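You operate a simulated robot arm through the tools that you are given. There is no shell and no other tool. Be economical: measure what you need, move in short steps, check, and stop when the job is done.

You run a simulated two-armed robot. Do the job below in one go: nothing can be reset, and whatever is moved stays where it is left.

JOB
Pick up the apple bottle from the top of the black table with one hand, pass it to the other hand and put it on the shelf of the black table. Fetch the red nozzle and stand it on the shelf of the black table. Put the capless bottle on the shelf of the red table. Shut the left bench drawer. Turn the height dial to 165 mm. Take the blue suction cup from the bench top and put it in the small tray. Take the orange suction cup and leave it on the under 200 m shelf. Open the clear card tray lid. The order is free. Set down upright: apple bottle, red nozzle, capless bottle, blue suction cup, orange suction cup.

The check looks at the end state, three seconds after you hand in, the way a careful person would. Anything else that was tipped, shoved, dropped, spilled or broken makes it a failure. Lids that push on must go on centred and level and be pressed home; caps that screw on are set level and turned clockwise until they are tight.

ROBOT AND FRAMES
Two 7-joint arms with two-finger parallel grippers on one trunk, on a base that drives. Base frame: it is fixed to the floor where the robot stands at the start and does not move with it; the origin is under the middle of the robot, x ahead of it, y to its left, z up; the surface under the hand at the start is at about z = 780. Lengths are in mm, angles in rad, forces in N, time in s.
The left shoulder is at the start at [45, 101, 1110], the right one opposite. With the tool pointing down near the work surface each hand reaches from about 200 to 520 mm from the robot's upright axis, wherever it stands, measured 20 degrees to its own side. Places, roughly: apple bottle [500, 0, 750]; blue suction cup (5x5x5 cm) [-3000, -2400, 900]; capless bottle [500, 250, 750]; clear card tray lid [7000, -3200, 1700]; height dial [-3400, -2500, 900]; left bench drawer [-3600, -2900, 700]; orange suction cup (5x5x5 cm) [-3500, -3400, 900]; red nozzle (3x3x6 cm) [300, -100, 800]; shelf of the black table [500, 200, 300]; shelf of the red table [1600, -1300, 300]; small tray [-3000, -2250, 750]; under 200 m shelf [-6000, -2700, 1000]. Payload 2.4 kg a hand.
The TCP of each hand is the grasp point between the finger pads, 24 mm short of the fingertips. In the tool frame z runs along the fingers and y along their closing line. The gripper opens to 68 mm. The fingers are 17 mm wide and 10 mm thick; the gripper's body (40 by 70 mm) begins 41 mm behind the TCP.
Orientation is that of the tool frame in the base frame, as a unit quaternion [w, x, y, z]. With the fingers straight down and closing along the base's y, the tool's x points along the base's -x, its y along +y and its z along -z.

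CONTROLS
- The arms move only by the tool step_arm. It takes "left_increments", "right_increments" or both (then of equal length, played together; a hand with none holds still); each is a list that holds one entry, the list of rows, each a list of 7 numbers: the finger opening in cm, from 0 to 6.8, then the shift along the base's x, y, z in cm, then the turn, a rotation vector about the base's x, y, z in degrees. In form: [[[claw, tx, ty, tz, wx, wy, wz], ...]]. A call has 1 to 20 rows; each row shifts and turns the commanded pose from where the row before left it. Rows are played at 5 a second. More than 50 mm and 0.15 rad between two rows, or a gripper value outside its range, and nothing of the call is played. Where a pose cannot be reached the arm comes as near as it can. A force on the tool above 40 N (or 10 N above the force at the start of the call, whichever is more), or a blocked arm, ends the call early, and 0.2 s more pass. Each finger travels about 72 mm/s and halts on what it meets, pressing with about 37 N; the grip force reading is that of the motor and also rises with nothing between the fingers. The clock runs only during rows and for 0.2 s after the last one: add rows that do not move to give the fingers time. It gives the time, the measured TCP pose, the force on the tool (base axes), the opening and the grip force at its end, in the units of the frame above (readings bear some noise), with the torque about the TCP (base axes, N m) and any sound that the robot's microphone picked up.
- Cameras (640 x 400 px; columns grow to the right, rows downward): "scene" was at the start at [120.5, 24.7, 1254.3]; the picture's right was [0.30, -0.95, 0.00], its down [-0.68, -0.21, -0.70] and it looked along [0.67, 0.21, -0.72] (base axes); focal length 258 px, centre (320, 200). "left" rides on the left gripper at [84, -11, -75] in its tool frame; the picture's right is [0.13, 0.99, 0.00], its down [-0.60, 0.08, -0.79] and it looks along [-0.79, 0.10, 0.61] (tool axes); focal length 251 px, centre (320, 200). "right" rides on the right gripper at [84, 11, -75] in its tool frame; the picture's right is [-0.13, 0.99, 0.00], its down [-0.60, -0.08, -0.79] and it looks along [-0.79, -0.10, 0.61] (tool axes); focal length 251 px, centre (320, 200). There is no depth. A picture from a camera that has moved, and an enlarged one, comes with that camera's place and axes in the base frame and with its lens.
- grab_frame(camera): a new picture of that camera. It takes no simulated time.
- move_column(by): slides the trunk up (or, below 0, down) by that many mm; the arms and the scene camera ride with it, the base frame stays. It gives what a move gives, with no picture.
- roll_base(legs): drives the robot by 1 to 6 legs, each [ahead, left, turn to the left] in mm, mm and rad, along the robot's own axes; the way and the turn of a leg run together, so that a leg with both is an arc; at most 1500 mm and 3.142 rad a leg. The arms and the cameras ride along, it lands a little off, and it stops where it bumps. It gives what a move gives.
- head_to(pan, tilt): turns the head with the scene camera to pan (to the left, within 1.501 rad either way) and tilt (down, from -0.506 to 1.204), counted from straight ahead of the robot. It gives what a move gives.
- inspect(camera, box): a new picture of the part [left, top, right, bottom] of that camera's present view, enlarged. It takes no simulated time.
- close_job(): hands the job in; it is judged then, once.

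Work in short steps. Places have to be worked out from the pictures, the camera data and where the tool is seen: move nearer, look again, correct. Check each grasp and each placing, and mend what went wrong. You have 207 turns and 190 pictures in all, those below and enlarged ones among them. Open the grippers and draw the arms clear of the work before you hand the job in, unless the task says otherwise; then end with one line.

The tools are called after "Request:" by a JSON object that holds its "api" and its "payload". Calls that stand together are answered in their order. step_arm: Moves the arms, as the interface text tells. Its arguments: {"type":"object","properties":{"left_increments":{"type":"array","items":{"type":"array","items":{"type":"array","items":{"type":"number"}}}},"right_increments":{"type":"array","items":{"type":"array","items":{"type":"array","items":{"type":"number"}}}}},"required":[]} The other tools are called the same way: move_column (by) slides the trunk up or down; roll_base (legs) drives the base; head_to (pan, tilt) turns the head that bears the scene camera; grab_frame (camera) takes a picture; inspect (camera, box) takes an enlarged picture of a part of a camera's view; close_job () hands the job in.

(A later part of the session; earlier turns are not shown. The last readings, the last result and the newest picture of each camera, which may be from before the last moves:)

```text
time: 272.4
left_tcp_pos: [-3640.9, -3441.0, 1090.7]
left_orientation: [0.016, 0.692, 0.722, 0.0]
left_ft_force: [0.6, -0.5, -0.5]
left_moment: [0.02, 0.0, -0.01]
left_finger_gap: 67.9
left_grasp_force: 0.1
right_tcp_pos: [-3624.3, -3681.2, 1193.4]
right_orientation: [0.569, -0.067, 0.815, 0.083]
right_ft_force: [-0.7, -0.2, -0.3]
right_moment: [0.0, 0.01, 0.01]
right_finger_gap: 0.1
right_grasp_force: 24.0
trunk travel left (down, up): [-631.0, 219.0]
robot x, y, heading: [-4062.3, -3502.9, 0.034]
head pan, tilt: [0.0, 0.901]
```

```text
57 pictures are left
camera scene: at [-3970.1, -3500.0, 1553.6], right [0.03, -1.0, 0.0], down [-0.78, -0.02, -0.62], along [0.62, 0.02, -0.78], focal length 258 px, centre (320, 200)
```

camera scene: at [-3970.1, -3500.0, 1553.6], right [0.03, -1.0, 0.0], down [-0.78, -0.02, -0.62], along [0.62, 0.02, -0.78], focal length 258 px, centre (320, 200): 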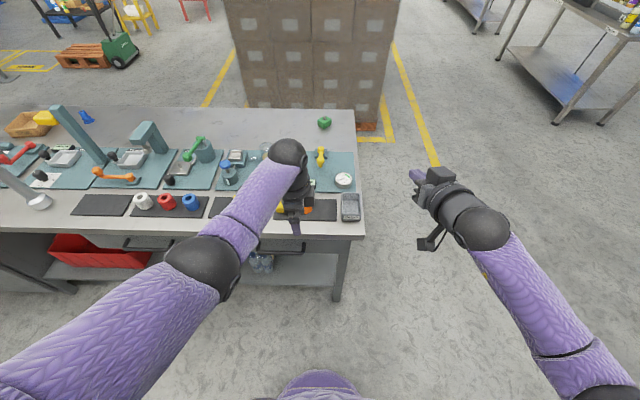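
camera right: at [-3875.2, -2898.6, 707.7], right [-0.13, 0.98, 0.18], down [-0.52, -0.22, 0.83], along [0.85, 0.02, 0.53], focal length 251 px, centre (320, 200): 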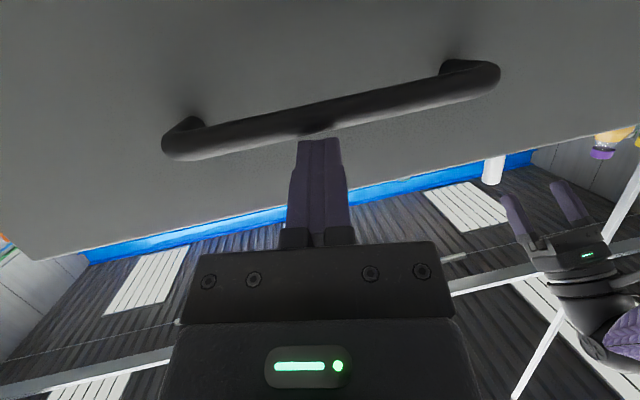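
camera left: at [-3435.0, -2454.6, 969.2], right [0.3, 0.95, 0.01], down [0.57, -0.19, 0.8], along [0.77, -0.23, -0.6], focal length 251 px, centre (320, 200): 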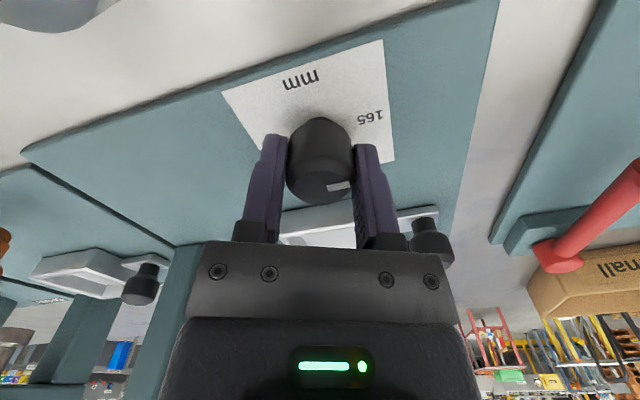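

I'll look with the left camera at the orange cup.

Request:
{"api": "grab_frame", "payload": {"camera": "left"}}

Request:
{"api": "inspect", "payload": {"camera": "scene", "box": [260, 190, 370, 240]}}

```text
56 pictures are left
camera left: at [-3656.9, -3356.2, 1163.7], right [0.98, 0.17, 0.02], down [0.09, -0.58, 0.81], along [0.15, -0.79, -0.59], focal length 251 px, centre (320, 200)
```

left: 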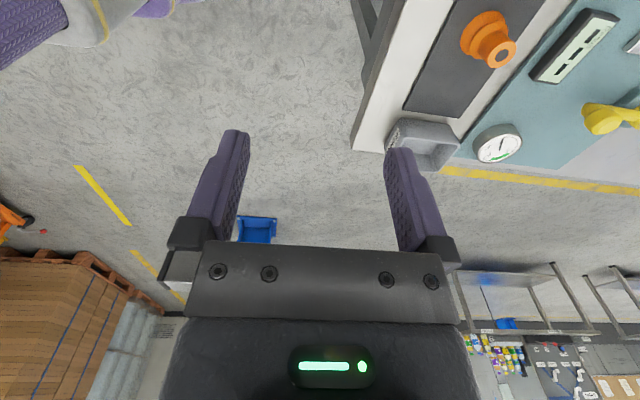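

```text
5.82 times, centred on (315, 215) of scene
camera zoom: at [-3970.1, -3500.0, 1553.6], right [0.03, -1.0, 0.0], down [-0.78, -0.02, -0.62], along [0.62, 0.02, -0.78], focal length 1500 px, centre (349, 113)
```

zoom: 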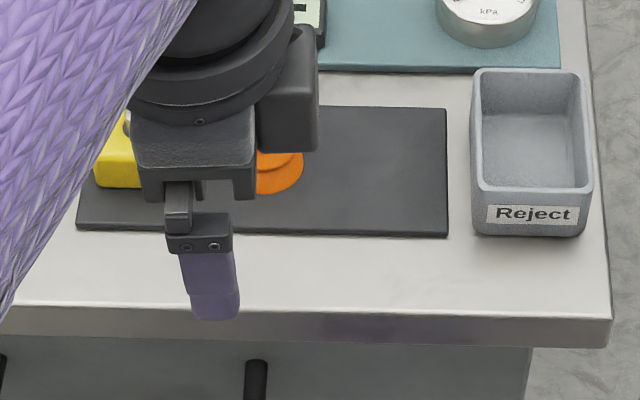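

The cup is at (-3461, -3434) with its top near z 915. I'll drive forward 180 mm and lower the column 130 mm, then re-check.

Request:
{"api": "roll_base", "payload": {"legs": [[180, 0, 0]]}}

Request:
{"api": "move_column", "payload": {"by": -125}}

Request:
{"api": "grab_frame", "payload": {"camera": "left"}}

```text
time: 273.9
left_tcp_pos: [-3459.9, -3435.2, 1090.9]
left_orientation: [0.016, 0.69, 0.724, -0.001]
left_ft_force: [0.8, -0.8, -0.2]
left_moment: [0.02, -0.01, 0.0]
left_finger_gap: 68.1
left_grasp_force: 0.1
right_tcp_pos: [-3442.5, -3675.4, 1193.1]
right_orientation: [0.569, -0.067, 0.815, 0.083]
right_ft_force: [0.1, 0.5, -0.6]
right_moment: [-0.02, 0.01, -0.02]
right_finger_gap: 0.1
right_grasp_force: 23.3
trunk travel left (down, up): [-631.0, 219.0]
robot x, y, heading: [-3880.7, -3497.1, 0.027]
head pan, tilt: [0.0, 0.901]
```

```text
time: 275.4
left_tcp_pos: [-3460.9, -3435.7, 965.6]
left_orientation: [0.015, 0.69, 0.724, -0.001]
left_ft_force: [-0.4, 0.5, 1.2]
left_moment: [-0.01, 0.02, 0.01]
left_finger_gap: 68.0
left_grasp_force: 0.0
right_tcp_pos: [-3443.1, -3674.3, 1068.6]
right_orientation: [0.569, -0.068, 0.815, 0.084]
right_ft_force: [0.0, 1.1, 0.4]
right_moment: [0.01, -0.01, 0.0]
right_finger_gap: 0.0
right_grasp_force: 23.9
trunk travel left (down, up): [-506.0, 344.0]
robot x, y, heading: [-3876.2, -3499.8, 0.029]
head pan, tilt: [0.0, 0.901]
```

```text
54 pictures are left
camera left: at [-3477.2, -3350.3, 1038.9], right [0.98, 0.18, 0.02], down [0.09, -0.58, 0.81], along [0.15, -0.79, -0.59], focal length 251 px, centre (320, 200)
```

left: 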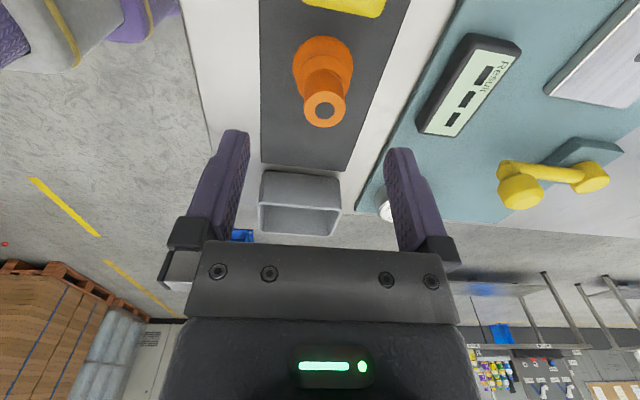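

Nearly centred. I'll shift 4 mm in +y, lower 57 mm with the column and grip the stem.

Request:
{"api": "step_arm", "payload": {"left_increments": [[[6.8, 0.1, 0.4, 0, 0, 0, 0], [6.8, 0, 0, 0, 0, 0, 0]]]}}

Request:
{"api": "move_column", "payload": {"by": -57}}

Request:
{"api": "grab_frame", "payload": {"camera": "left"}}

```text
time: 276.0
left_tcp_pos: [-3459.9, -3431.4, 965.6]
left_orientation: [0.015, 0.69, 0.724, 0.0]
left_ft_force: [-0.7, 0.2, -1.0]
left_moment: [0.0, 0.0, -0.03]
left_finger_gap: 68.0
left_grasp_force: 0.1
right_tcp_pos: [-3444.5, -3674.8, 1068.8]
right_orientation: [0.569, -0.068, 0.815, 0.083]
right_ft_force: [-0.7, -0.7, -0.2]
right_moment: [-0.01, -0.01, 0.01]
right_finger_gap: 0.0
right_grasp_force: 23.7
trunk travel left (down, up): [-506.0, 344.0]
robot x, y, heading: [-3878.6, -3499.0, 0.03]
head pan, tilt: [0.0, 0.901]
```

```text
time: 277.0
left_tcp_pos: [-3460.1, -3430.7, 908.6]
left_orientation: [0.015, 0.69, 0.724, -0.001]
left_ft_force: [0.0, 0.2, 0.1]
left_moment: [-0.02, 0.0, -0.01]
left_finger_gap: 68.2
left_grasp_force: 0.0
right_tcp_pos: [-3443.8, -3674.6, 1011.8]
right_orientation: [0.569, -0.067, 0.815, 0.083]
right_ft_force: [-0.8, -0.6, -0.2]
right_moment: [0.01, 0.0, -0.01]
right_finger_gap: 0.0
right_grasp_force: 23.8
trunk travel left (down, up): [-449.0, 401.0]
robot x, y, heading: [-3880.8, -3495.1, 0.03]
head pan, tilt: [0.0, 0.901]
```

```text
53 pictures are left
camera left: at [-3476.2, -3346.4, 982.0], right [0.98, 0.18, 0.02], down [0.09, -0.58, 0.81], along [0.15, -0.79, -0.59], focal length 251 px, centre (320, 200)
```

left: 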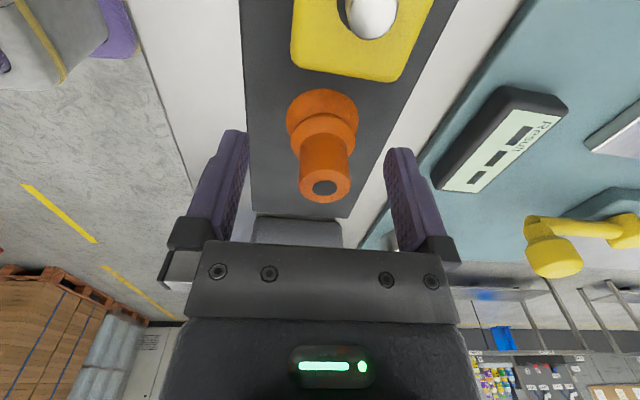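

Stem between the pads: closing and lifting with the column.

Request:
{"api": "step_arm", "payload": {"left_increments": [[[4, 0, 0.2, 0, 0, 0, 0], [0, 0, 0, 0, 0, 0, 0], [0, 0, 0, 0, 0, 0, 0], [0, 0, 0, 0, 0, 0, 0]]]}}

Request:
{"api": "move_column", "payload": {"by": 200}}

Request:
{"api": "grab_frame", "payload": {"camera": "left"}}

```text
time: 278.0
left_tcp_pos: [-3460.6, -3428.0, 908.1]
left_orientation: [0.015, 0.69, 0.724, 0.0]
left_ft_force: [1.5, -0.3, 3.9]
left_moment: [-0.07, 0.02, 0.01]
left_finger_gap: 23.0
left_grasp_force: 37.0
right_tcp_pos: [-3444.1, -3675.0, 1012.2]
right_orientation: [0.569, -0.068, 0.815, 0.083]
right_ft_force: [0.3, -0.9, 0.6]
right_moment: [0.01, -0.01, 0.0]
right_finger_gap: 0.0
right_grasp_force: 24.1
trunk travel left (down, up): [-449.0, 401.0]
robot x, y, heading: [-3879.9, -3497.8, 0.028]
head pan, tilt: [0.0, 0.901]
```

```text
time: 280.2
left_tcp_pos: [-3459.5, -3429.0, 1108.8]
left_orientation: [0.015, 0.689, 0.725, -0.001]
left_ft_force: [-0.4, -0.1, -0.8]
left_moment: [0.0, 0.04, -0.01]
left_finger_gap: 22.7
left_grasp_force: 36.4
right_tcp_pos: [-3444.4, -3675.3, 1211.6]
right_orientation: [0.569, -0.068, 0.815, 0.083]
right_ft_force: [0.2, 0.8, 0.1]
right_moment: [0.0, -0.04, -0.01]
right_finger_gap: 0.1
right_grasp_force: 23.9
trunk travel left (down, up): [-649.0, 201.0]
robot x, y, heading: [-3878.7, -3499.8, 0.032]
head pan, tilt: [0.0, 0.901]
```

```text
52 pictures are left
camera left: at [-3476.1, -3344.3, 1181.6], right [0.98, 0.18, 0.02], down [0.09, -0.58, 0.81], along [0.15, -0.79, -0.59], focal length 251 px, centre (320, 200)
```

left: 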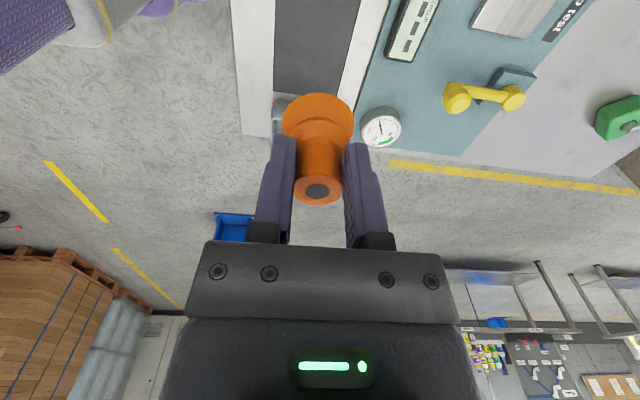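

The orange cup is held (22.7 mm). I'll back away, turn around and line up with the blue rack.

Request:
{"api": "roll_base", "payload": {"legs": [[-450, 0, 0], [0, 0, 3.11], [300, -770, 0]]}}

Request:
{"api": "head_to", "payload": {"pan": 0.0, "tilt": 0.5}}

Request:
{"api": "grab_frame", "payload": {"camera": "scene"}}

```text
time: 294.1
left_tcp_pos: [-5064.0, -2822.3, 1108.6]
left_orientation: [0.0, 0.718, -0.696, -0.015]
left_ft_force: [0.9, -0.4, -0.5]
left_moment: [-0.01, -0.03, -0.03]
left_finger_gap: 22.1
left_grasp_force: 36.8
right_tcp_pos: [-5075.6, -2577.8, 1211.2]
right_orientation: [0.079, 0.816, 0.061, -0.57]
right_ft_force: [0.0, -0.6, -0.4]
right_moment: [-0.02, 0.02, -0.01]
right_finger_gap: 0.1
right_grasp_force: 23.4
trunk travel left (down, up): [-649.0, 201.0]
robot x, y, heading: [-4646.6, -2761.5, -3.133]
head pan, tilt: [0.0, 0.901]
```

```text
time: 295.0
left_tcp_pos: [-5063.4, -2824.1, 1109.0]
left_orientation: [-0.001, 0.717, -0.697, -0.016]
left_ft_force: [-0.7, -0.5, 0.1]
left_moment: [0.01, -0.02, 0.01]
left_finger_gap: 22.1
left_grasp_force: 36.9
right_tcp_pos: [-5075.9, -2579.1, 1211.0]
right_orientation: [0.079, 0.816, 0.061, -0.569]
right_ft_force: [0.2, 0.1, 0.3]
right_moment: [-0.04, 0.02, 0.01]
right_finger_gap: 0.2
right_grasp_force: 23.9
trunk travel left (down, up): [-649.0, 201.0]
robot x, y, heading: [-4645.1, -2762.9, -3.135]
head pan, tilt: [0.0, 0.499]
```

```text
51 pictures are left
camera scene: at [-4748.8, -2763.6, 1605.4], right [-0.01, 1.0, 0.0], down [0.48, 0.0, -0.88], along [-0.88, -0.01, -0.48], focal length 258 px, centre (320, 200)
```

scene: 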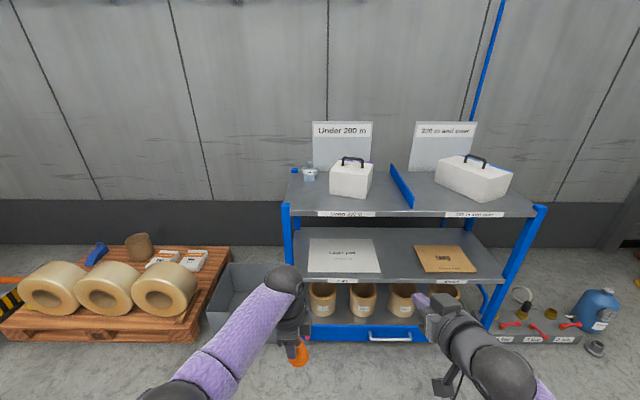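

The "Under 200 m" section spans y −2909…−2383, with free space at the front left, about (-5812, -2805). I'll drive forward so the cup hangs over it.

Request:
{"api": "roll_base", "payload": {"legs": [[740, -22, 0]]}}

Request:
{"api": "grab_frame", "payload": {"camera": "left"}}

Request:
{"api": "head_to", "payload": {"pan": 0.0, "tilt": 0.9}}

Request:
{"api": "grab_frame", "payload": {"camera": "scene"}}

```text
time: 299.0
left_tcp_pos: [-5803.7, -2816.8, 1108.8]
left_orientation: [0.0, 0.721, -0.693, -0.015]
left_ft_force: [-0.7, 1.0, -1.0]
left_moment: [-0.02, 0.01, 0.04]
left_finger_gap: 21.9
left_grasp_force: 36.8
right_tcp_pos: [-5818.1, -2571.5, 1211.5]
right_orientation: [0.081, 0.815, 0.065, -0.569]
right_ft_force: [-0.2, -0.6, 0.5]
right_moment: [0.01, 0.01, -0.01]
right_finger_gap: 0.0
right_grasp_force: 23.4
trunk travel left (down, up): [-649.0, 201.0]
robot x, y, heading: [-5386.0, -2748.4, -3.127]
head pan, tilt: [0.0, 0.499]
```

```text
50 pictures are left
camera left: at [-5787.9, -2903.2, 1181.6], right [-0.99, -0.17, 0.02], down [-0.09, 0.58, 0.81], along [-0.15, 0.79, -0.59], focal length 251 px, centre (320, 200)
```

left: 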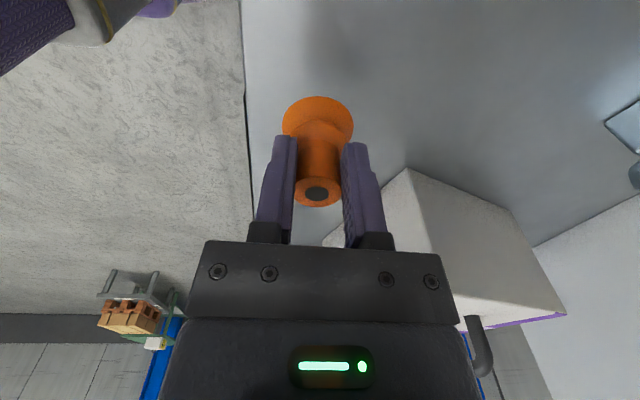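

```text
time: 299.9
left_tcp_pos: [-5802.7, -2819.6, 1109.5]
left_orientation: [0.001, 0.72, -0.693, -0.016]
left_ft_force: [-0.2, -0.4, -0.5]
left_moment: [-0.02, 0.03, -0.01]
left_finger_gap: 21.9
left_grasp_force: 37.4
right_tcp_pos: [-5818.0, -2571.3, 1212.6]
right_orientation: [0.081, 0.816, 0.065, -0.569]
right_ft_force: [0.2, -0.5, 0.7]
right_moment: [-0.02, -0.03, -0.01]
right_finger_gap: 0.0
right_grasp_force: 22.9
trunk travel left (down, up): [-649.0, 201.0]
robot x, y, heading: [-5383.5, -2750.4, -3.123]
head pan, tilt: [0.0, 0.901]
```

```text
49 pictures are left
camera scene: at [-5473.5, -2753.8, 1571.7], right [-0.02, 1.0, 0.0], down [0.78, 0.02, -0.62], along [-0.62, -0.01, -0.78], focal length 258 px, centre (320, 200)
```

scene: 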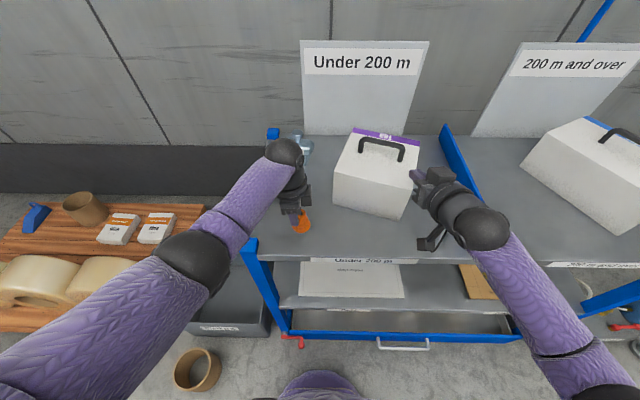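

The cup is over the shelf but near its front edge, so I'll move 40 mm deeper, then lower the column.

Request:
{"api": "roll_base", "payload": {"legs": [[42, 0, 0]]}}

Request:
{"api": "move_column", "payload": {"by": -55}}

Request:
{"api": "inspect", "payload": {"camera": "scene", "box": [220, 120, 420, 260]}}

Request:
{"api": "grab_frame", "payload": {"camera": "left"}}

```text
time: 300.8
left_tcp_pos: [-5848.1, -2819.4, 1107.1]
left_orientation: [-0.001, 0.721, -0.693, -0.015]
left_ft_force: [-0.1, 0.1, -1.0]
left_moment: [-0.04, -0.04, -0.03]
left_finger_gap: 21.6
left_grasp_force: 36.8
right_tcp_pos: [-5862.1, -2571.7, 1211.5]
right_orientation: [0.082, 0.816, 0.065, -0.568]
right_ft_force: [-0.4, -0.1, 0.3]
right_moment: [-0.05, -0.04, -0.01]
right_finger_gap: 0.0
right_grasp_force: 23.7
trunk travel left (down, up): [-649.0, 201.0]
robot x, y, heading: [-5431.8, -2756.0, -3.121]
head pan, tilt: [0.0, 0.901]
```

```text
time: 301.7
left_tcp_pos: [-5847.1, -2818.3, 1053.6]
left_orientation: [-0.001, 0.721, -0.693, -0.016]
left_ft_force: [-0.7, 0.8, 0.0]
left_moment: [0.03, 0.0, 0.03]
left_finger_gap: 21.8
left_grasp_force: 36.5
right_tcp_pos: [-5860.0, -2572.8, 1156.4]
right_orientation: [0.081, 0.815, 0.064, -0.57]
right_ft_force: [-0.9, -0.1, -0.3]
right_moment: [0.0, -0.01, -0.01]
right_finger_gap: 0.2
right_grasp_force: 23.7
trunk travel left (down, up): [-594.0, 256.0]
robot x, y, heading: [-5424.6, -2753.8, -3.124]
head pan, tilt: [0.0, 0.901]
```

```text
2.86 times, centred on (320, 190) of scene
camera zoom: at [-5518.0, -2754.6, 1516.5], right [-0.02, 1.0, 0.0], down [0.78, 0.02, -0.62], along [-0.62, -0.01, -0.78], focal length 736 px, centre (320, 229)
```

zoom: 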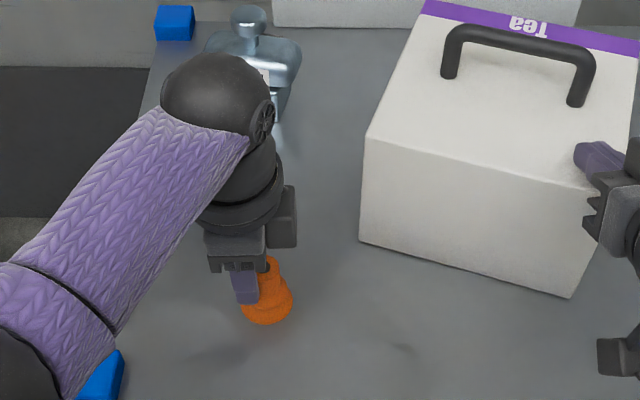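

```text
47 pictures are left
camera left: at [-5829.9, -2904.0, 1126.5], right [-0.99, -0.17, 0.02], down [-0.09, 0.58, 0.81], along [-0.15, 0.79, -0.59], focal length 251 px, centre (320, 200)
```

left: 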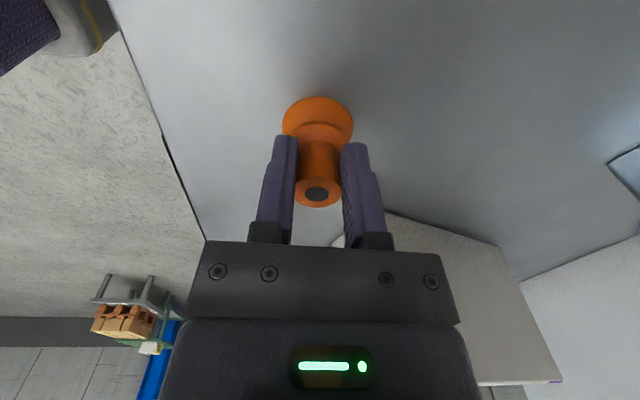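

My right hand is close to the white block, so I'll pull it back and up before lowering further.

Request:
{"api": "step_arm", "payload": {"right_increments": [[[0, 2, 0, 2.5, 0, 0, 0], [0, 3, 0, 2.5, 0, 0, 0], [0, 3, 0, 2.5, 0, 0, 0], [0, 2, 0, 1.5, 0, 0, 0], [0, 0, 0, 0, 0, 0, 0]]]}}

Request:
{"api": "step_arm", "payload": {"left_increments": [[[0, 0, 0, -1, 0, 0, 0], [0, 0, 0, -1, 0, 0, 0], [0, 0, 0, -0.5, 0, 0, 0], [0, 0, 0, -0.3, 0, 0, 0], [0, 0, 0, 0, 0, 0, 0]]]}}

```text
time: 302.9
left_tcp_pos: [-5846.2, -2818.9, 1053.6]
left_orientation: [0.0, 0.721, -0.693, -0.015]
left_ft_force: [-0.3, -0.4, -0.2]
left_moment: [-0.03, 0.01, 0.01]
left_finger_gap: 21.4
left_grasp_force: 37.1
right_tcp_pos: [-5771.7, -2567.3, 1240.3]
right_orientation: [0.081, 0.815, 0.065, -0.569]
right_ft_force: [0.4, -0.2, 0.5]
right_moment: [0.0, -0.02, -0.02]
right_finger_gap: 0.0
right_grasp_force: 23.0
right hand out of reach, approached as far as the arm can: row 4
trunk travel left (down, up): [-594.0, 256.0]
robot x, y, heading: [-5424.4, -2752.2, -3.121]
head pan, tilt: [0.0, 0.901]
```

```text
time: 303.3
left_tcp_pos: [-5845.8, -2818.5, 1052.7]
left_orientation: [0.003, 0.72, -0.693, -0.02]
left_ft_force: [10.9, -3.6, 23.8]
left_moment: [0.09, -0.87, -0.18]
left_finger_gap: 21.8
left_grasp_force: 37.3
right_tcp_pos: [-5767.5, -2570.0, 1241.8]
right_orientation: [0.081, 0.815, 0.065, -0.57]
right_ft_force: [0.7, 0.4, 0.3]
right_moment: [0.02, -0.02, 0.01]
right_finger_gap: 0.2
right_grasp_force: 23.6
trunk travel left (down, up): [-594.0, 256.0]
robot x, y, heading: [-5426.0, -2752.9, -3.119]
head pan, tilt: [0.0, 0.901]
stopped in row 1 (left hand): the force on the tool passed its limit at 49 N (the readings are from after the stop); the commanded pose is now the measured one
```

Contact: the shelf top is at about z 1010. I'll ease up 1 mm, release and look.

Request:
{"api": "step_arm", "payload": {"left_increments": [[[0, 0, 0, 0.1, 0, 0, 0], [0, 0, 0, 0, 0, 0, 0], [3.5, 0, 0, 0, 0, 0, 0], [5, 0, 0, 0, 0, 0, 0], [6.0, 0, 0, 0, 0, 0, 0], [6.0, 0, 0, 0, 0, 0, 0]]]}}

Request:
{"api": "grab_frame", "payload": {"camera": "left"}}

```text
time: 304.7
left_tcp_pos: [-5849.2, -2817.1, 1051.2]
left_orientation: [0.002, 0.72, -0.693, -0.02]
left_ft_force: [-0.6, 0.0, -0.7]
left_moment: [0.02, -0.02, 0.01]
left_finger_gap: 59.9
left_grasp_force: 0.0
right_tcp_pos: [-5770.4, -2568.6, 1241.1]
right_orientation: [0.081, 0.816, 0.064, -0.569]
right_ft_force: [0.3, 0.2, -0.4]
right_moment: [-0.02, 0.0, 0.01]
right_finger_gap: 0.0
right_grasp_force: 24.4
trunk travel left (down, up): [-594.0, 256.0]
robot x, y, heading: [-5428.3, -2750.6, -3.121]
head pan, tilt: [0.0, 0.901]
```

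```text
46 pictures are left
camera left: at [-5832.3, -2904.5, 1124.2], right [-0.99, -0.17, 0.03], down [-0.08, 0.58, 0.81], along [-0.15, 0.8, -0.59], focal length 251 px, centre (320, 200)
```

left: 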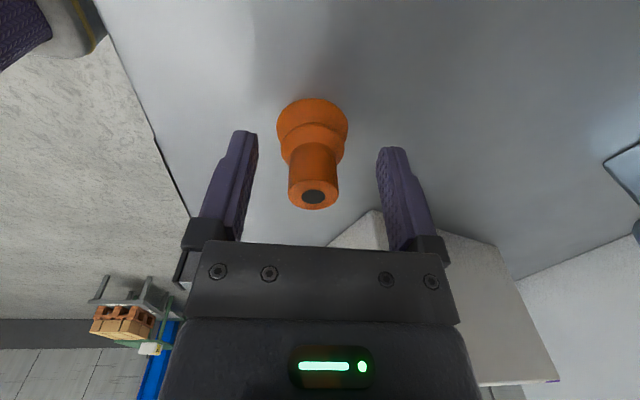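

Standing upright. I'll raise with the column, back off and verify from the scene camera.

Request:
{"api": "move_column", "payload": {"by": 110}}

Request:
{"api": "roll_base", "payload": {"legs": [[-500, 0, 0]]}}

Request:
{"api": "head_to", "payload": {"pan": 0.0, "tilt": 0.6}}

Request:
{"api": "inspect", "payload": {"camera": "scene", "box": [240, 100, 480, 260]}}

```text
time: 306.1
left_tcp_pos: [-5849.9, -2818.3, 1161.5]
left_orientation: [0.002, 0.72, -0.693, -0.019]
left_ft_force: [-0.4, 0.5, 0.2]
left_moment: [0.01, -0.01, 0.0]
left_finger_gap: 59.9
left_grasp_force: 0.2
right_tcp_pos: [-5771.2, -2568.0, 1350.5]
right_orientation: [0.081, 0.815, 0.065, -0.57]
right_ft_force: [-0.9, 0.3, -0.4]
right_moment: [0.0, 0.01, 0.01]
right_finger_gap: 0.0
right_grasp_force: 24.0
trunk travel left (down, up): [-704.0, 146.0]
robot x, y, heading: [-5430.1, -2753.0, -3.122]
head pan, tilt: [0.0, 0.901]
```

```text
time: 309.1
left_tcp_pos: [-5354.8, -2808.1, 1160.5]
left_orientation: [0.003, 0.719, -0.695, -0.019]
left_ft_force: [-0.4, -0.1, -1.0]
left_moment: [0.01, 0.0, -0.02]
left_finger_gap: 59.7
left_grasp_force: 0.1
right_tcp_pos: [-5275.4, -2558.4, 1351.6]
right_orientation: [0.081, 0.816, 0.064, -0.569]
right_ft_force: [-0.7, -0.3, -0.3]
right_moment: [-0.04, -0.02, -0.02]
right_finger_gap: 0.0
right_grasp_force: 23.4
trunk travel left (down, up): [-704.0, 146.0]
robot x, y, heading: [-4933.6, -2745.2, -3.127]
head pan, tilt: [0.0, 0.901]
```

```text
time: 309.9
left_tcp_pos: [-5353.8, -2807.7, 1161.0]
left_orientation: [0.003, 0.719, -0.694, -0.02]
left_ft_force: [0.5, -0.1, 0.3]
left_moment: [-0.02, 0.05, 0.01]
left_finger_gap: 60.1
left_grasp_force: 0.0
right_tcp_pos: [-5276.6, -2558.6, 1349.8]
right_orientation: [0.08, 0.816, 0.062, -0.569]
right_ft_force: [-0.2, 0.3, -0.1]
right_moment: [0.0, -0.02, 0.0]
right_finger_gap: 0.0
right_grasp_force: 23.5
trunk travel left (down, up): [-704.0, 146.0]
robot x, y, heading: [-4931.5, -2743.6, -3.129]
head pan, tilt: [0.0, 0.6]
```

```text
2.50 times, centred on (360, 180) of scene
camera zoom: at [-5033.1, -2745.4, 1651.3], right [-0.02, 1.0, 0.0], down [0.57, 0.01, -0.82], along [-0.82, -0.01, -0.57], focal length 644 px, centre (220, 250)
```

zoom: 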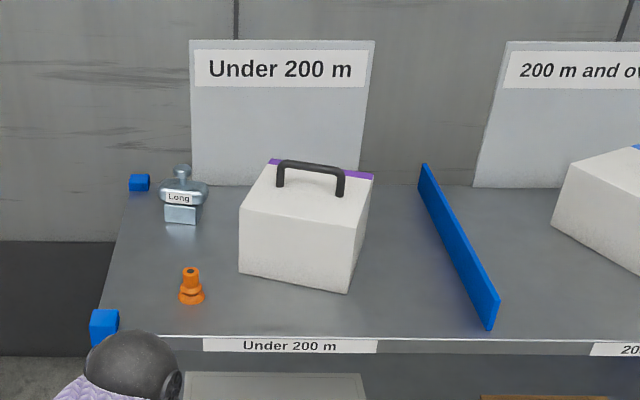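

The orange cup stands in the "Under 200 m" section. Next is the blue cup, from the far side of the bench: I'll keep facing −x and drive around the bench end.

Request:
{"api": "roll_base", "payload": {"legs": [[0, -1100, 0], [0, -1100, 0], [-1500, 0, 0], [-1080, 0, 0], [0, 900, 0], [0, 900, 0]]}}

Request:
{"api": "head_to", "payload": {"pan": 0.0, "tilt": 0.7}}

Request:
{"api": "grab_frame", "payload": {"camera": "scene"}}

```text
time: 341.3
left_tcp_pos: [-2851.9, -2418.7, 1160.6]
left_orientation: [-0.002, -0.7, 0.713, 0.02]
left_ft_force: [0.3, 0.2, -0.7]
left_moment: [-0.04, -0.01, -0.02]
left_finger_gap: 60.0
left_grasp_force: 0.1
right_tcp_pos: [-2759.3, -2175.3, 1349.9]
right_orientation: [0.065, 0.817, 0.042, -0.571]
right_ft_force: [1.0, -0.8, 0.0]
right_moment: [0.0, -0.01, -0.01]
right_finger_gap: 0.0
right_grasp_force: 23.0
trunk travel left (down, up): [-704.0, 146.0]
robot x, y, heading: [-2425.9, -2378.9, 3.107]
head pan, tilt: [0.0, 0.6]
```

```text
time: 341.9
left_tcp_pos: [-2851.8, -2418.5, 1161.0]
left_orientation: [-0.001, -0.701, 0.713, 0.02]
left_ft_force: [0.8, 0.1, 0.5]
left_moment: [0.0, 0.0, 0.03]
left_finger_gap: 60.0
left_grasp_force: 0.1
right_tcp_pos: [-2759.4, -2173.5, 1351.3]
right_orientation: [0.065, 0.818, 0.041, -0.57]
right_ft_force: [0.3, -0.6, 0.3]
right_moment: [0.0, 0.0, -0.01]
right_finger_gap: 0.0
right_grasp_force: 23.8
trunk travel left (down, up): [-704.0, 146.0]
robot x, y, heading: [-2425.2, -2377.7, 3.105]
head pan, tilt: [0.0, 0.7]
```

```text
44 pictures are left
camera scene: at [-2523.4, -2373.6, 1642.8], right [0.04, 1.0, 0.0], down [0.64, -0.02, -0.77], along [-0.76, 0.03, -0.64], focal length 258 px, centre (320, 200)
```

scene: 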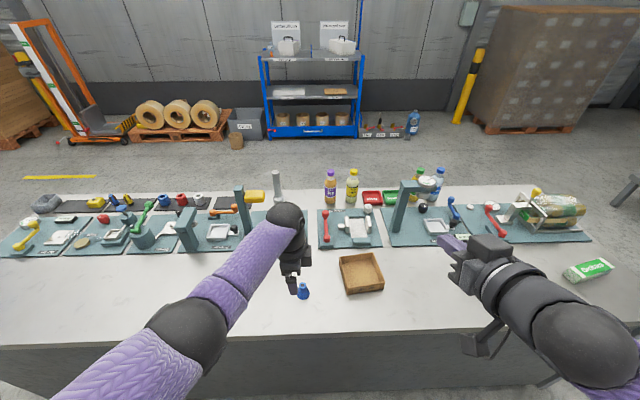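

The blue cup is at about (-2966, -2410) and the carton tray is centred near (-3032, -2206). I'll drive forward 112 mm and look with the left camera.

Request:
{"api": "roll_base", "payload": {"legs": [[112, 0, 0]]}}

Request:
{"api": "move_column", "payload": {"by": -150}}

Request:
{"api": "grab_frame", "payload": {"camera": "left"}}

```text
time: 343.1
left_tcp_pos: [-2963.7, -2414.1, 1161.3]
left_orientation: [-0.001, -0.701, 0.713, 0.02]
left_ft_force: [-0.8, 0.1, -0.2]
left_moment: [-0.01, -0.01, 0.02]
left_finger_gap: 60.1
left_grasp_force: 0.0
right_tcp_pos: [-2873.1, -2168.7, 1351.3]
right_orientation: [0.066, 0.817, 0.042, -0.571]
right_ft_force: [0.4, 0.9, 0.4]
right_moment: [0.02, -0.01, 0.01]
right_finger_gap: 0.0
right_grasp_force: 23.4
trunk travel left (down, up): [-704.0, 146.0]
robot x, y, heading: [-2538.3, -2373.3, 3.105]
head pan, tilt: [0.0, 0.7]
```

```text
time: 344.9
left_tcp_pos: [-2963.3, -2415.5, 1010.1]
left_orientation: [-0.001, -0.701, 0.713, 0.019]
left_ft_force: [-0.3, 0.0, -0.3]
left_moment: [-0.01, 0.01, 0.01]
left_finger_gap: 60.0
left_grasp_force: 0.0
right_tcp_pos: [-2872.2, -2169.3, 1200.2]
right_orientation: [0.067, 0.817, 0.043, -0.571]
right_ft_force: [-0.8, 0.1, -0.6]
right_moment: [0.0, 0.01, -0.02]
right_finger_gap: 0.0
right_grasp_force: 23.7
trunk travel left (down, up): [-554.0, 296.0]
robot x, y, heading: [-2538.3, -2372.1, 3.108]
head pan, tilt: [0.0, 0.7]
```

```text
43 pictures are left
camera left: at [-2951.1, -2501.3, 1084.0], right [-0.99, -0.11, 0.03], down [-0.04, 0.58, 0.81], along [-0.11, 0.8, -0.59], focal length 251 px, centre (320, 200)
```

left: 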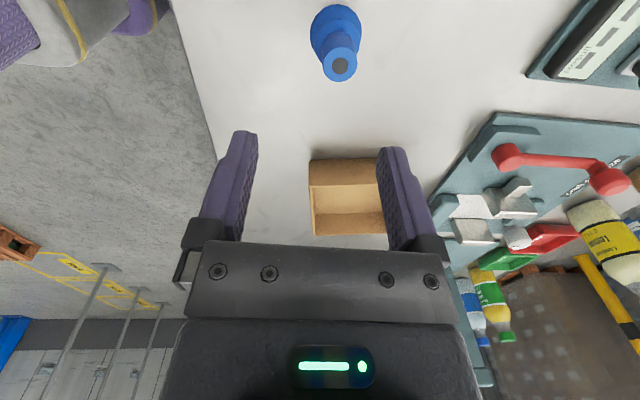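

The offset is about (−12, −7) mm. I'll correct it and lower 55 mm.

Request:
{"api": "step_arm", "payload": {"left_increments": [[[6.4, -1.1, -0.6, 0, 0, 0, 0], [6.4, 0, 0, 0, 0, 0, 0]]]}}

Request:
{"api": "move_column", "payload": {"by": -55}}

Request:
{"api": "grab_frame", "payload": {"camera": "left"}}

```text
time: 345.5
left_tcp_pos: [-2974.5, -2421.0, 1011.7]
left_orientation: [-0.002, -0.701, 0.713, 0.019]
left_ft_force: [-0.1, 1.2, 0.2]
left_moment: [0.0, -0.01, 0.0]
left_finger_gap: 64.0
left_grasp_force: 0.1
right_tcp_pos: [-2872.1, -2169.3, 1199.6]
right_orientation: [0.066, 0.817, 0.042, -0.571]
right_ft_force: [-0.4, -0.3, -0.1]
right_moment: [0.02, -0.03, 0.0]
right_finger_gap: 0.1
right_grasp_force: 23.9
trunk travel left (down, up): [-554.0, 296.0]
robot x, y, heading: [-2538.7, -2373.4, 3.111]
head pan, tilt: [0.0, 0.7]
```

```text
time: 346.5
left_tcp_pos: [-2974.1, -2421.6, 956.5]
left_orientation: [-0.002, -0.701, 0.713, 0.02]
left_ft_force: [0.4, -0.6, 0.4]
left_moment: [0.02, -0.01, 0.03]
left_finger_gap: 64.2
left_grasp_force: 0.1
right_tcp_pos: [-2873.3, -2169.6, 1143.0]
right_orientation: [0.066, 0.818, 0.042, -0.57]
right_ft_force: [-0.1, -0.6, -0.5]
right_moment: [0.03, -0.03, 0.01]
right_finger_gap: 0.0
right_grasp_force: 23.7
trunk travel left (down, up): [-499.0, 351.0]
robot x, y, heading: [-2538.1, -2371.4, 3.113]
head pan, tilt: [0.0, 0.7]
```

```text
42 pictures are left
camera left: at [-2962.1, -2507.3, 1028.9], right [-0.99, -0.11, 0.03], down [-0.04, 0.58, 0.81], along [-0.11, 0.8, -0.59], focal length 251 px, centre (320, 200)
```

left: 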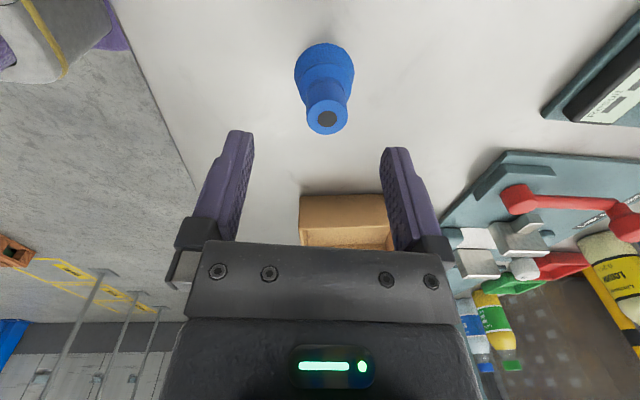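

Aligned to within 3 mm. I'll lower 52 mm and grip.

Request:
{"api": "move_column", "payload": {"by": -51}}

Request:
{"api": "step_arm", "payload": {"left_increments": [[[6, -0.2, -0.2, 0, 0, 0, 0], [4, 0, 0, 0, 0, 0, 0], [0, 0, 0, 0, 0, 0, 0], [0, 0, 0, 0, 0, 0, 0], [0, 0, 0, 0, 0, 0, 0]]]}}

Request:
{"api": "move_column", "payload": {"by": 130}}

Request:
{"api": "grab_frame", "payload": {"camera": "left"}}

```text
time: 347.4
left_tcp_pos: [-2974.5, -2421.0, 904.8]
left_orientation: [-0.002, -0.7, 0.714, 0.021]
left_ft_force: [0.2, -0.8, -0.2]
left_moment: [-0.03, -0.04, -0.03]
left_finger_gap: 64.0
left_grasp_force: 0.1
right_tcp_pos: [-2876.8, -2169.0, 1088.8]
right_orientation: [0.067, 0.82, 0.042, -0.567]
right_ft_force: [1.0, -0.9, -0.8]
right_moment: [0.01, -0.01, -0.01]
right_finger_gap: 0.0
right_grasp_force: 23.1
trunk travel left (down, up): [-448.0, 402.0]
robot x, y, heading: [-2536.2, -2373.0, 3.108]
head pan, tilt: [0.0, 0.7]
```

```text
time: 348.6
left_tcp_pos: [-2976.7, -2424.2, 905.8]
left_orientation: [-0.002, -0.701, 0.713, 0.02]
left_ft_force: [-1.0, -1.0, 1.6]
left_moment: [0.02, 0.03, -0.02]
left_finger_gap: 23.0
left_grasp_force: 37.1
right_tcp_pos: [-2876.1, -2167.9, 1088.7]
right_orientation: [0.067, 0.82, 0.042, -0.567]
right_ft_force: [0.1, -0.2, 0.0]
right_moment: [-0.04, 0.05, -0.01]
right_finger_gap: 0.0
right_grasp_force: 23.4
trunk travel left (down, up): [-448.0, 402.0]
robot x, y, heading: [-2540.2, -2379.4, 3.106]
head pan, tilt: [0.0, 0.7]
```

```text
time: 350.2
left_tcp_pos: [-2977.1, -2421.2, 1034.6]
left_orientation: [-0.001, -0.701, 0.713, 0.019]
left_ft_force: [0.4, 0.1, -1.5]
left_moment: [0.02, 0.02, -0.03]
left_finger_gap: 23.4
left_grasp_force: 37.1
right_tcp_pos: [-2875.5, -2168.3, 1218.4]
right_orientation: [0.068, 0.821, 0.042, -0.566]
right_ft_force: [0.0, 0.1, 0.7]
right_moment: [-0.01, 0.01, -0.02]
right_finger_gap: 0.0
right_grasp_force: 23.8
trunk travel left (down, up): [-578.0, 272.0]
robot x, y, heading: [-2538.2, -2373.0, 3.105]
head pan, tilt: [0.0, 0.7]
```

```text
41 pictures are left
camera left: at [-2964.3, -2509.2, 1107.7], right [-0.99, -0.11, 0.03], down [-0.04, 0.58, 0.81], along [-0.11, 0.8, -0.59], focal length 251 px, centre (320, 200)
```

left: 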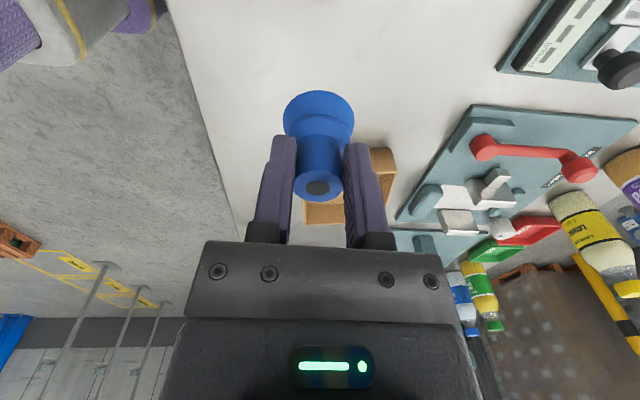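

The blue cup is held (23.4 mm). I'll shift the base so it hangs over the tray centre, about (-3027, -2208).

Request:
{"api": "roll_base", "payload": {"legs": [[52, -211, 0]]}}

Request:
{"api": "grab_frame", "payload": {"camera": "left"}}

Request:
{"api": "grab_frame", "payload": {"camera": "scene"}}

```text
time: 351.8
left_tcp_pos: [-3022.4, -2210.3, 1035.0]
left_orientation: [-0.001, -0.701, 0.713, 0.019]
left_ft_force: [-0.4, -0.2, -0.1]
left_moment: [-0.02, 0.03, 0.0]
left_finger_gap: 23.1
left_grasp_force: 36.8
right_tcp_pos: [-2921.2, -1957.1, 1217.3]
right_orientation: [0.067, 0.82, 0.042, -0.567]
right_ft_force: [-0.3, 0.8, 0.5]
right_moment: [0.0, 0.0, 0.03]
right_finger_gap: 0.0
right_grasp_force: 23.2
trunk travel left (down, up): [-578.0, 272.0]
robot x, y, heading: [-2585.8, -2163.8, 3.107]
head pan, tilt: [0.0, 0.7]
```

```text
40 pictures are left
camera left: at [-3009.7, -2297.3, 1107.9], right [-0.99, -0.11, 0.03], down [-0.04, 0.59, 0.81], along [-0.11, 0.8, -0.59], focal length 251 px, centre (320, 200)
```

left: 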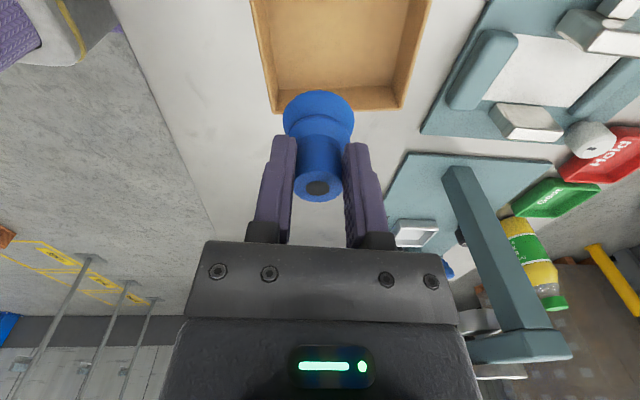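

```text
39 pictures are left
camera scene: at [-2684.7, -2157.3, 1516.7], right [0.04, 1.0, 0.0], down [0.64, -0.02, -0.76], along [-0.76, 0.03, -0.64], focal length 258 px, centre (320, 200)
```

scene: 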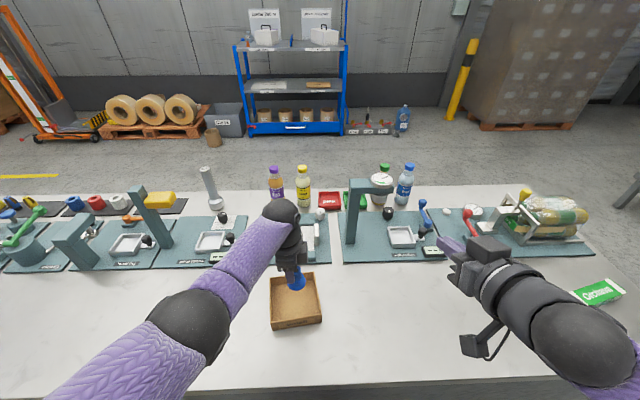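

The tray centre is about 13 mm further in −x. I'll correct that and lower 108 mm with the column.

Request:
{"api": "step_arm", "payload": {"left_increments": [[[0, -1.3, -0.3, 0, 0, 0, 0], [0, 0, 0, 0, 0, 0, 0]]]}}

Request:
{"api": "move_column", "payload": {"by": -108}}

Request:
{"api": "grab_frame", "payload": {"camera": "left"}}

```text
time: 352.4
left_tcp_pos: [-3034.3, -2215.5, 1034.3]
left_orientation: [-0.002, -0.701, 0.713, 0.019]
left_ft_force: [0.3, -0.6, -0.3]
left_moment: [0.01, -0.01, 0.0]
left_finger_gap: 23.1
left_grasp_force: 37.1
right_tcp_pos: [-2921.7, -1957.5, 1220.4]
right_orientation: [0.068, 0.82, 0.043, -0.566]
right_ft_force: [-0.4, 0.9, 0.1]
right_moment: [-0.01, 0.0, 0.03]
right_finger_gap: 0.1
right_grasp_force: 23.5
trunk travel left (down, up): [-578.0, 272.0]
robot x, y, heading: [-2586.6, -2162.0, 3.101]
head pan, tilt: [0.0, 0.7]
```

```text
time: 353.8
left_tcp_pos: [-3034.0, -2214.4, 927.8]
left_orientation: [-0.003, -0.701, 0.713, 0.021]
left_ft_force: [0.6, -0.2, -0.6]
left_moment: [0.0, 0.03, -0.01]
left_finger_gap: 23.0
left_grasp_force: 36.7
right_tcp_pos: [-2920.4, -1957.0, 1110.6]
right_orientation: [0.068, 0.821, 0.042, -0.566]
right_ft_force: [0.0, -0.6, 0.3]
right_moment: [0.01, -0.01, 0.02]
right_finger_gap: 0.0
right_grasp_force: 23.7
trunk travel left (down, up): [-470.0, 380.0]
robot x, y, heading: [-2584.1, -2158.7, 3.105]
head pan, tilt: [0.0, 0.7]
```

```text
38 pictures are left
camera left: at [-3022.5, -2301.1, 1000.0], right [-0.99, -0.11, 0.03], down [-0.04, 0.58, 0.81], along [-0.11, 0.8, -0.59], focal length 251 px, centre (320, 200)
```

left: 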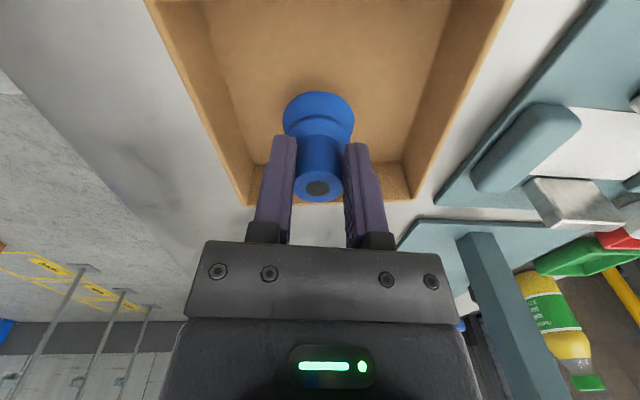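

Inside the tray walls and centred. I'll step down to contact.

Request:
{"api": "step_arm", "payload": {"left_increments": [[[0, 0, 0, -0.5, 0, 0, 0], [0, 0, 0, -0.4, 0, 0, 0], [0, 0, 0, -0.3, 0, 0, 0], [0, 0, 0, -0.3, 0, 0, 0], [0, 0, 0, -0.2, 0, 0, 0]]]}}

Request:
{"api": "step_arm", "payload": {"left_increments": [[[0, 0, 0, -0.2, 0, 0, 0], [0, 0, 0, -0.2, 0, 0, 0]]]}}

```text
time: 355.0
left_tcp_pos: [-3034.2, -2214.4, 909.5]
left_orientation: [-0.002, -0.701, 0.713, 0.019]
left_ft_force: [0.3, -0.5, 0.4]
left_moment: [0.0, -0.01, 0.0]
left_finger_gap: 23.1
left_grasp_force: 36.8
right_tcp_pos: [-2921.0, -1956.0, 1110.3]
right_orientation: [0.068, 0.82, 0.042, -0.566]
right_ft_force: [0.3, -0.1, -0.4]
right_moment: [-0.02, 0.03, 0.02]
right_finger_gap: 0.1
right_grasp_force: 23.4
trunk travel left (down, up): [-470.0, 380.0]
robot x, y, heading: [-2583.0, -2159.3, 3.107]
head pan, tilt: [0.0, 0.7]
```

```text
time: 355.6
left_tcp_pos: [-3035.9, -2214.7, 910.6]
left_orientation: [-0.004, -0.701, 0.713, 0.023]
left_ft_force: [-4.6, -5.2, 38.4]
left_moment: [0.11, -0.32, -0.02]
left_finger_gap: 22.8
left_grasp_force: 37.1
right_tcp_pos: [-2919.8, -1958.0, 1111.6]
right_orientation: [0.067, 0.82, 0.042, -0.567]
right_ft_force: [-0.1, 0.0, -1.3]
right_moment: [0.0, 0.01, -0.01]
right_finger_gap: 0.0
right_grasp_force: 23.2
trunk travel left (down, up): [-470.0, 380.0]
robot x, y, heading: [-2584.9, -2159.9, 3.11]
head pan, tilt: [0.0, 0.7]
```

Contact. I'll ease up, release and raise.

Request:
{"api": "step_arm", "payload": {"left_increments": [[[0, 0, 0, 0.3, 0, 0, 0], [0, 0, 0, 0, 0, 0, 0], [3.5, 0, 0, 0, 0, 0, 0], [4.5, 0, 0, 0, 0, 0, 0], [5.0, 0, 0, 0, 0, 0, 0], [5.0, 0, 0, 0, 0, 0, 0]]]}}

Request:
{"api": "move_column", "payload": {"by": 200}}

Request:
{"api": "grab_frame", "payload": {"camera": "left"}}

```text
time: 357.0
left_tcp_pos: [-3033.7, -2213.0, 909.2]
left_orientation: [-0.002, -0.701, 0.713, 0.019]
left_ft_force: [-0.2, 0.0, -0.2]
left_moment: [0.0, -0.01, -0.03]
left_finger_gap: 50.3
left_grasp_force: 0.1
right_tcp_pos: [-2920.5, -1956.8, 1110.7]
right_orientation: [0.068, 0.82, 0.042, -0.567]
right_ft_force: [1.1, 0.9, -0.1]
right_moment: [0.0, -0.03, 0.02]
right_finger_gap: 0.0
right_grasp_force: 24.0
trunk travel left (down, up): [-470.0, 380.0]
robot x, y, heading: [-2585.2, -2159.8, 3.102]
head pan, tilt: [0.0, 0.7]
```

```text
time: 359.2
left_tcp_pos: [-3036.4, -2213.6, 1118.2]
left_orientation: [-0.009, -0.701, 0.712, 0.026]
left_ft_force: [0.5, 0.4, -0.3]
left_moment: [0.02, 0.0, 0.02]
left_finger_gap: 50.2
left_grasp_force: 0.0
right_tcp_pos: [-2920.9, -1956.7, 1311.4]
right_orientation: [0.068, 0.82, 0.042, -0.566]
right_ft_force: [0.6, 0.3, 0.4]
right_moment: [0.02, 0.0, 0.03]
right_finger_gap: 0.0
right_grasp_force: 23.5
trunk travel left (down, up): [-670.0, 180.0]
robot x, y, heading: [-2584.7, -2168.0, 3.103]
head pan, tilt: [0.0, 0.7]
```

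```text
37 pictures are left
camera left: at [-3022.2, -2301.2, 1190.5], right [-0.99, -0.11, 0.05], down [-0.03, 0.58, 0.81], along [-0.12, 0.8, -0.58], focal length 251 px, centre (320, 200)
```

left: 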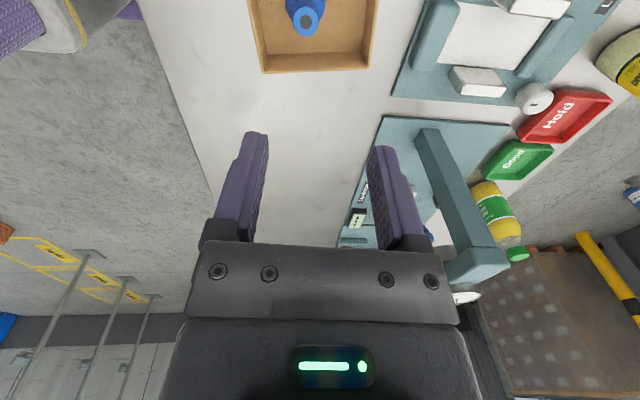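

The blue cup stands in the small tray. Last is the clear card tray lid near (7000, -3200, 1700). I'll back off, turn around and drive east, south of the red table.

Request:
{"api": "roll_base", "payload": {"legs": [[-330, 0, 0], [0, 0, -3.1], [1500, 150, 0], [1500, 0, 0], [1300, 0, 0]]}}

Request:
{"api": "head_to", "payload": {"pan": -0.2, "tilt": 0.2}}

Request:
{"api": "grab_frame", "payload": {"camera": "scene"}}

```text
refused: leg 3 is longer than a leg can be; nothing moved
```

```text
time: 360.1
left_tcp_pos: [-3037.1, -2214.4, 1120.4]
left_orientation: [-0.009, -0.701, 0.713, 0.026]
left_ft_force: [0.6, -0.1, 0.4]
left_moment: [0.02, 0.01, -0.02]
left_finger_gap: 50.0
left_grasp_force: 0.0
right_tcp_pos: [-2921.0, -1957.9, 1310.9]
right_orientation: [0.067, 0.821, 0.042, -0.566]
right_ft_force: [0.1, 0.5, 0.4]
right_moment: [0.0, 0.03, 0.01]
right_finger_gap: 0.1
right_grasp_force: 23.7
trunk travel left (down, up): [-670.0, 180.0]
robot x, y, heading: [-2585.4, -2162.7, 3.103]
head pan, tilt: [-0.201, 0.201]
```

```text
36 pictures are left
camera scene: at [-2686.9, -2139.7, 1654.1], right [0.23, 0.97, 0.0], down [0.19, -0.05, -0.98], along [-0.95, 0.23, -0.2], focal length 258 px, centre (320, 200)
```

scene: 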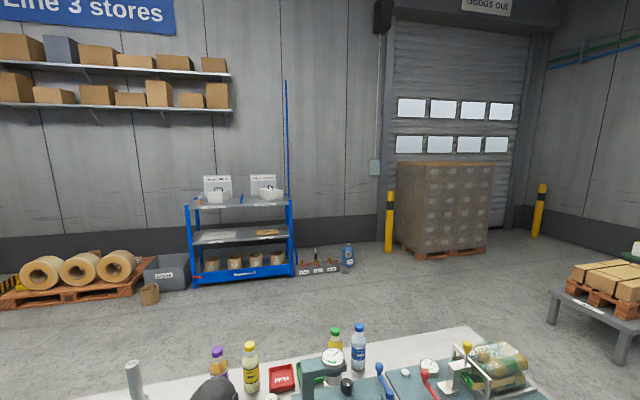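

The arc leg was too long, so I'll split it.

Request:
{"api": "roll_base", "payload": {"legs": [[-330, 0, 0], [0, 0, -3.1], [1450, 150, 0], [1500, 0, 0], [1300, 0, 0]]}}

Request:
{"api": "head_to", "payload": {"pan": -0.2, "tilt": 0.2}}

Request:
{"api": "grab_frame", "payload": {"camera": "scene"}}

```text
time: 389.3
left_tcp_pos: [2398.0, -1756.0, 1118.2]
left_orientation: [0.026, 0.69, 0.723, 0.01]
left_ft_force: [-0.4, -0.3, -0.5]
left_moment: [-0.03, -0.01, 0.02]
left_finger_gap: 49.9
left_grasp_force: 0.1
right_tcp_pos: [2301.0, -2019.9, 1311.2]
right_orientation: [0.564, -0.069, 0.818, 0.086]
right_ft_force: [-1.2, 0.5, -0.3]
right_moment: [0.02, -0.01, 0.01]
right_finger_gap: 0.0
right_grasp_force: 23.4
trunk travel left (down, up): [-670.0, 180.0]
robot x, y, heading: [1949.1, -1838.6, 0.031]
head pan, tilt: [-0.201, 0.201]
```

```text
time: 389.9
left_tcp_pos: [2399.4, -1754.4, 1117.5]
left_orientation: [0.027, 0.689, 0.724, 0.01]
left_ft_force: [-0.9, -0.1, 0.2]
left_moment: [-0.01, 0.0, -0.02]
left_finger_gap: 49.9
left_grasp_force: 0.1
right_tcp_pos: [2300.4, -2018.8, 1310.1]
right_orientation: [0.564, -0.069, 0.819, 0.086]
right_ft_force: [0.9, -0.2, 0.1]
right_moment: [0.02, 0.02, 0.0]
right_finger_gap: 0.1
right_grasp_force: 23.6
trunk travel left (down, up): [-670.0, 180.0]
robot x, y, heading: [1953.3, -1837.3, 0.03]
head pan, tilt: [-0.201, 0.201]
```

```text
35 pictures are left
camera scene: at [2054.4, -1851.8, 1654.2], right [-0.17, -0.99, 0.0], down [-0.2, 0.03, -0.98], along [0.97, -0.17, -0.2], focal length 258 px, centre (320, 200)
```

scene: 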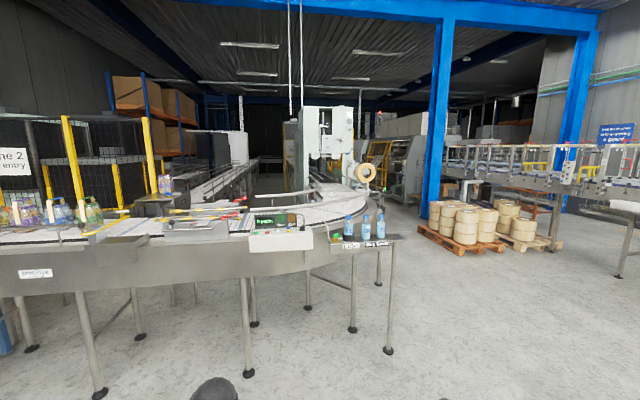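

The target should project near pixel (345, 145), the pale machine behind the conveyor. I'll zoom there.

Request:
{"api": "inspect", "payload": {"camera": "scene", "box": [250, 80, 450, 220]}}

```text
2.86 times, centred on (350, 150) of scene
camera zoom: at [2054.4, -1851.8, 1654.2], right [-0.17, -0.99, 0.0], down [-0.2, 0.03, -0.98], along [0.97, -0.17, -0.2], focal length 736 px, centre (234, 343)
```

zoom: 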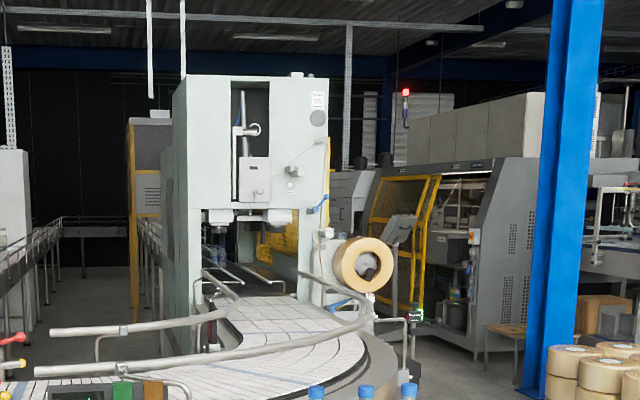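

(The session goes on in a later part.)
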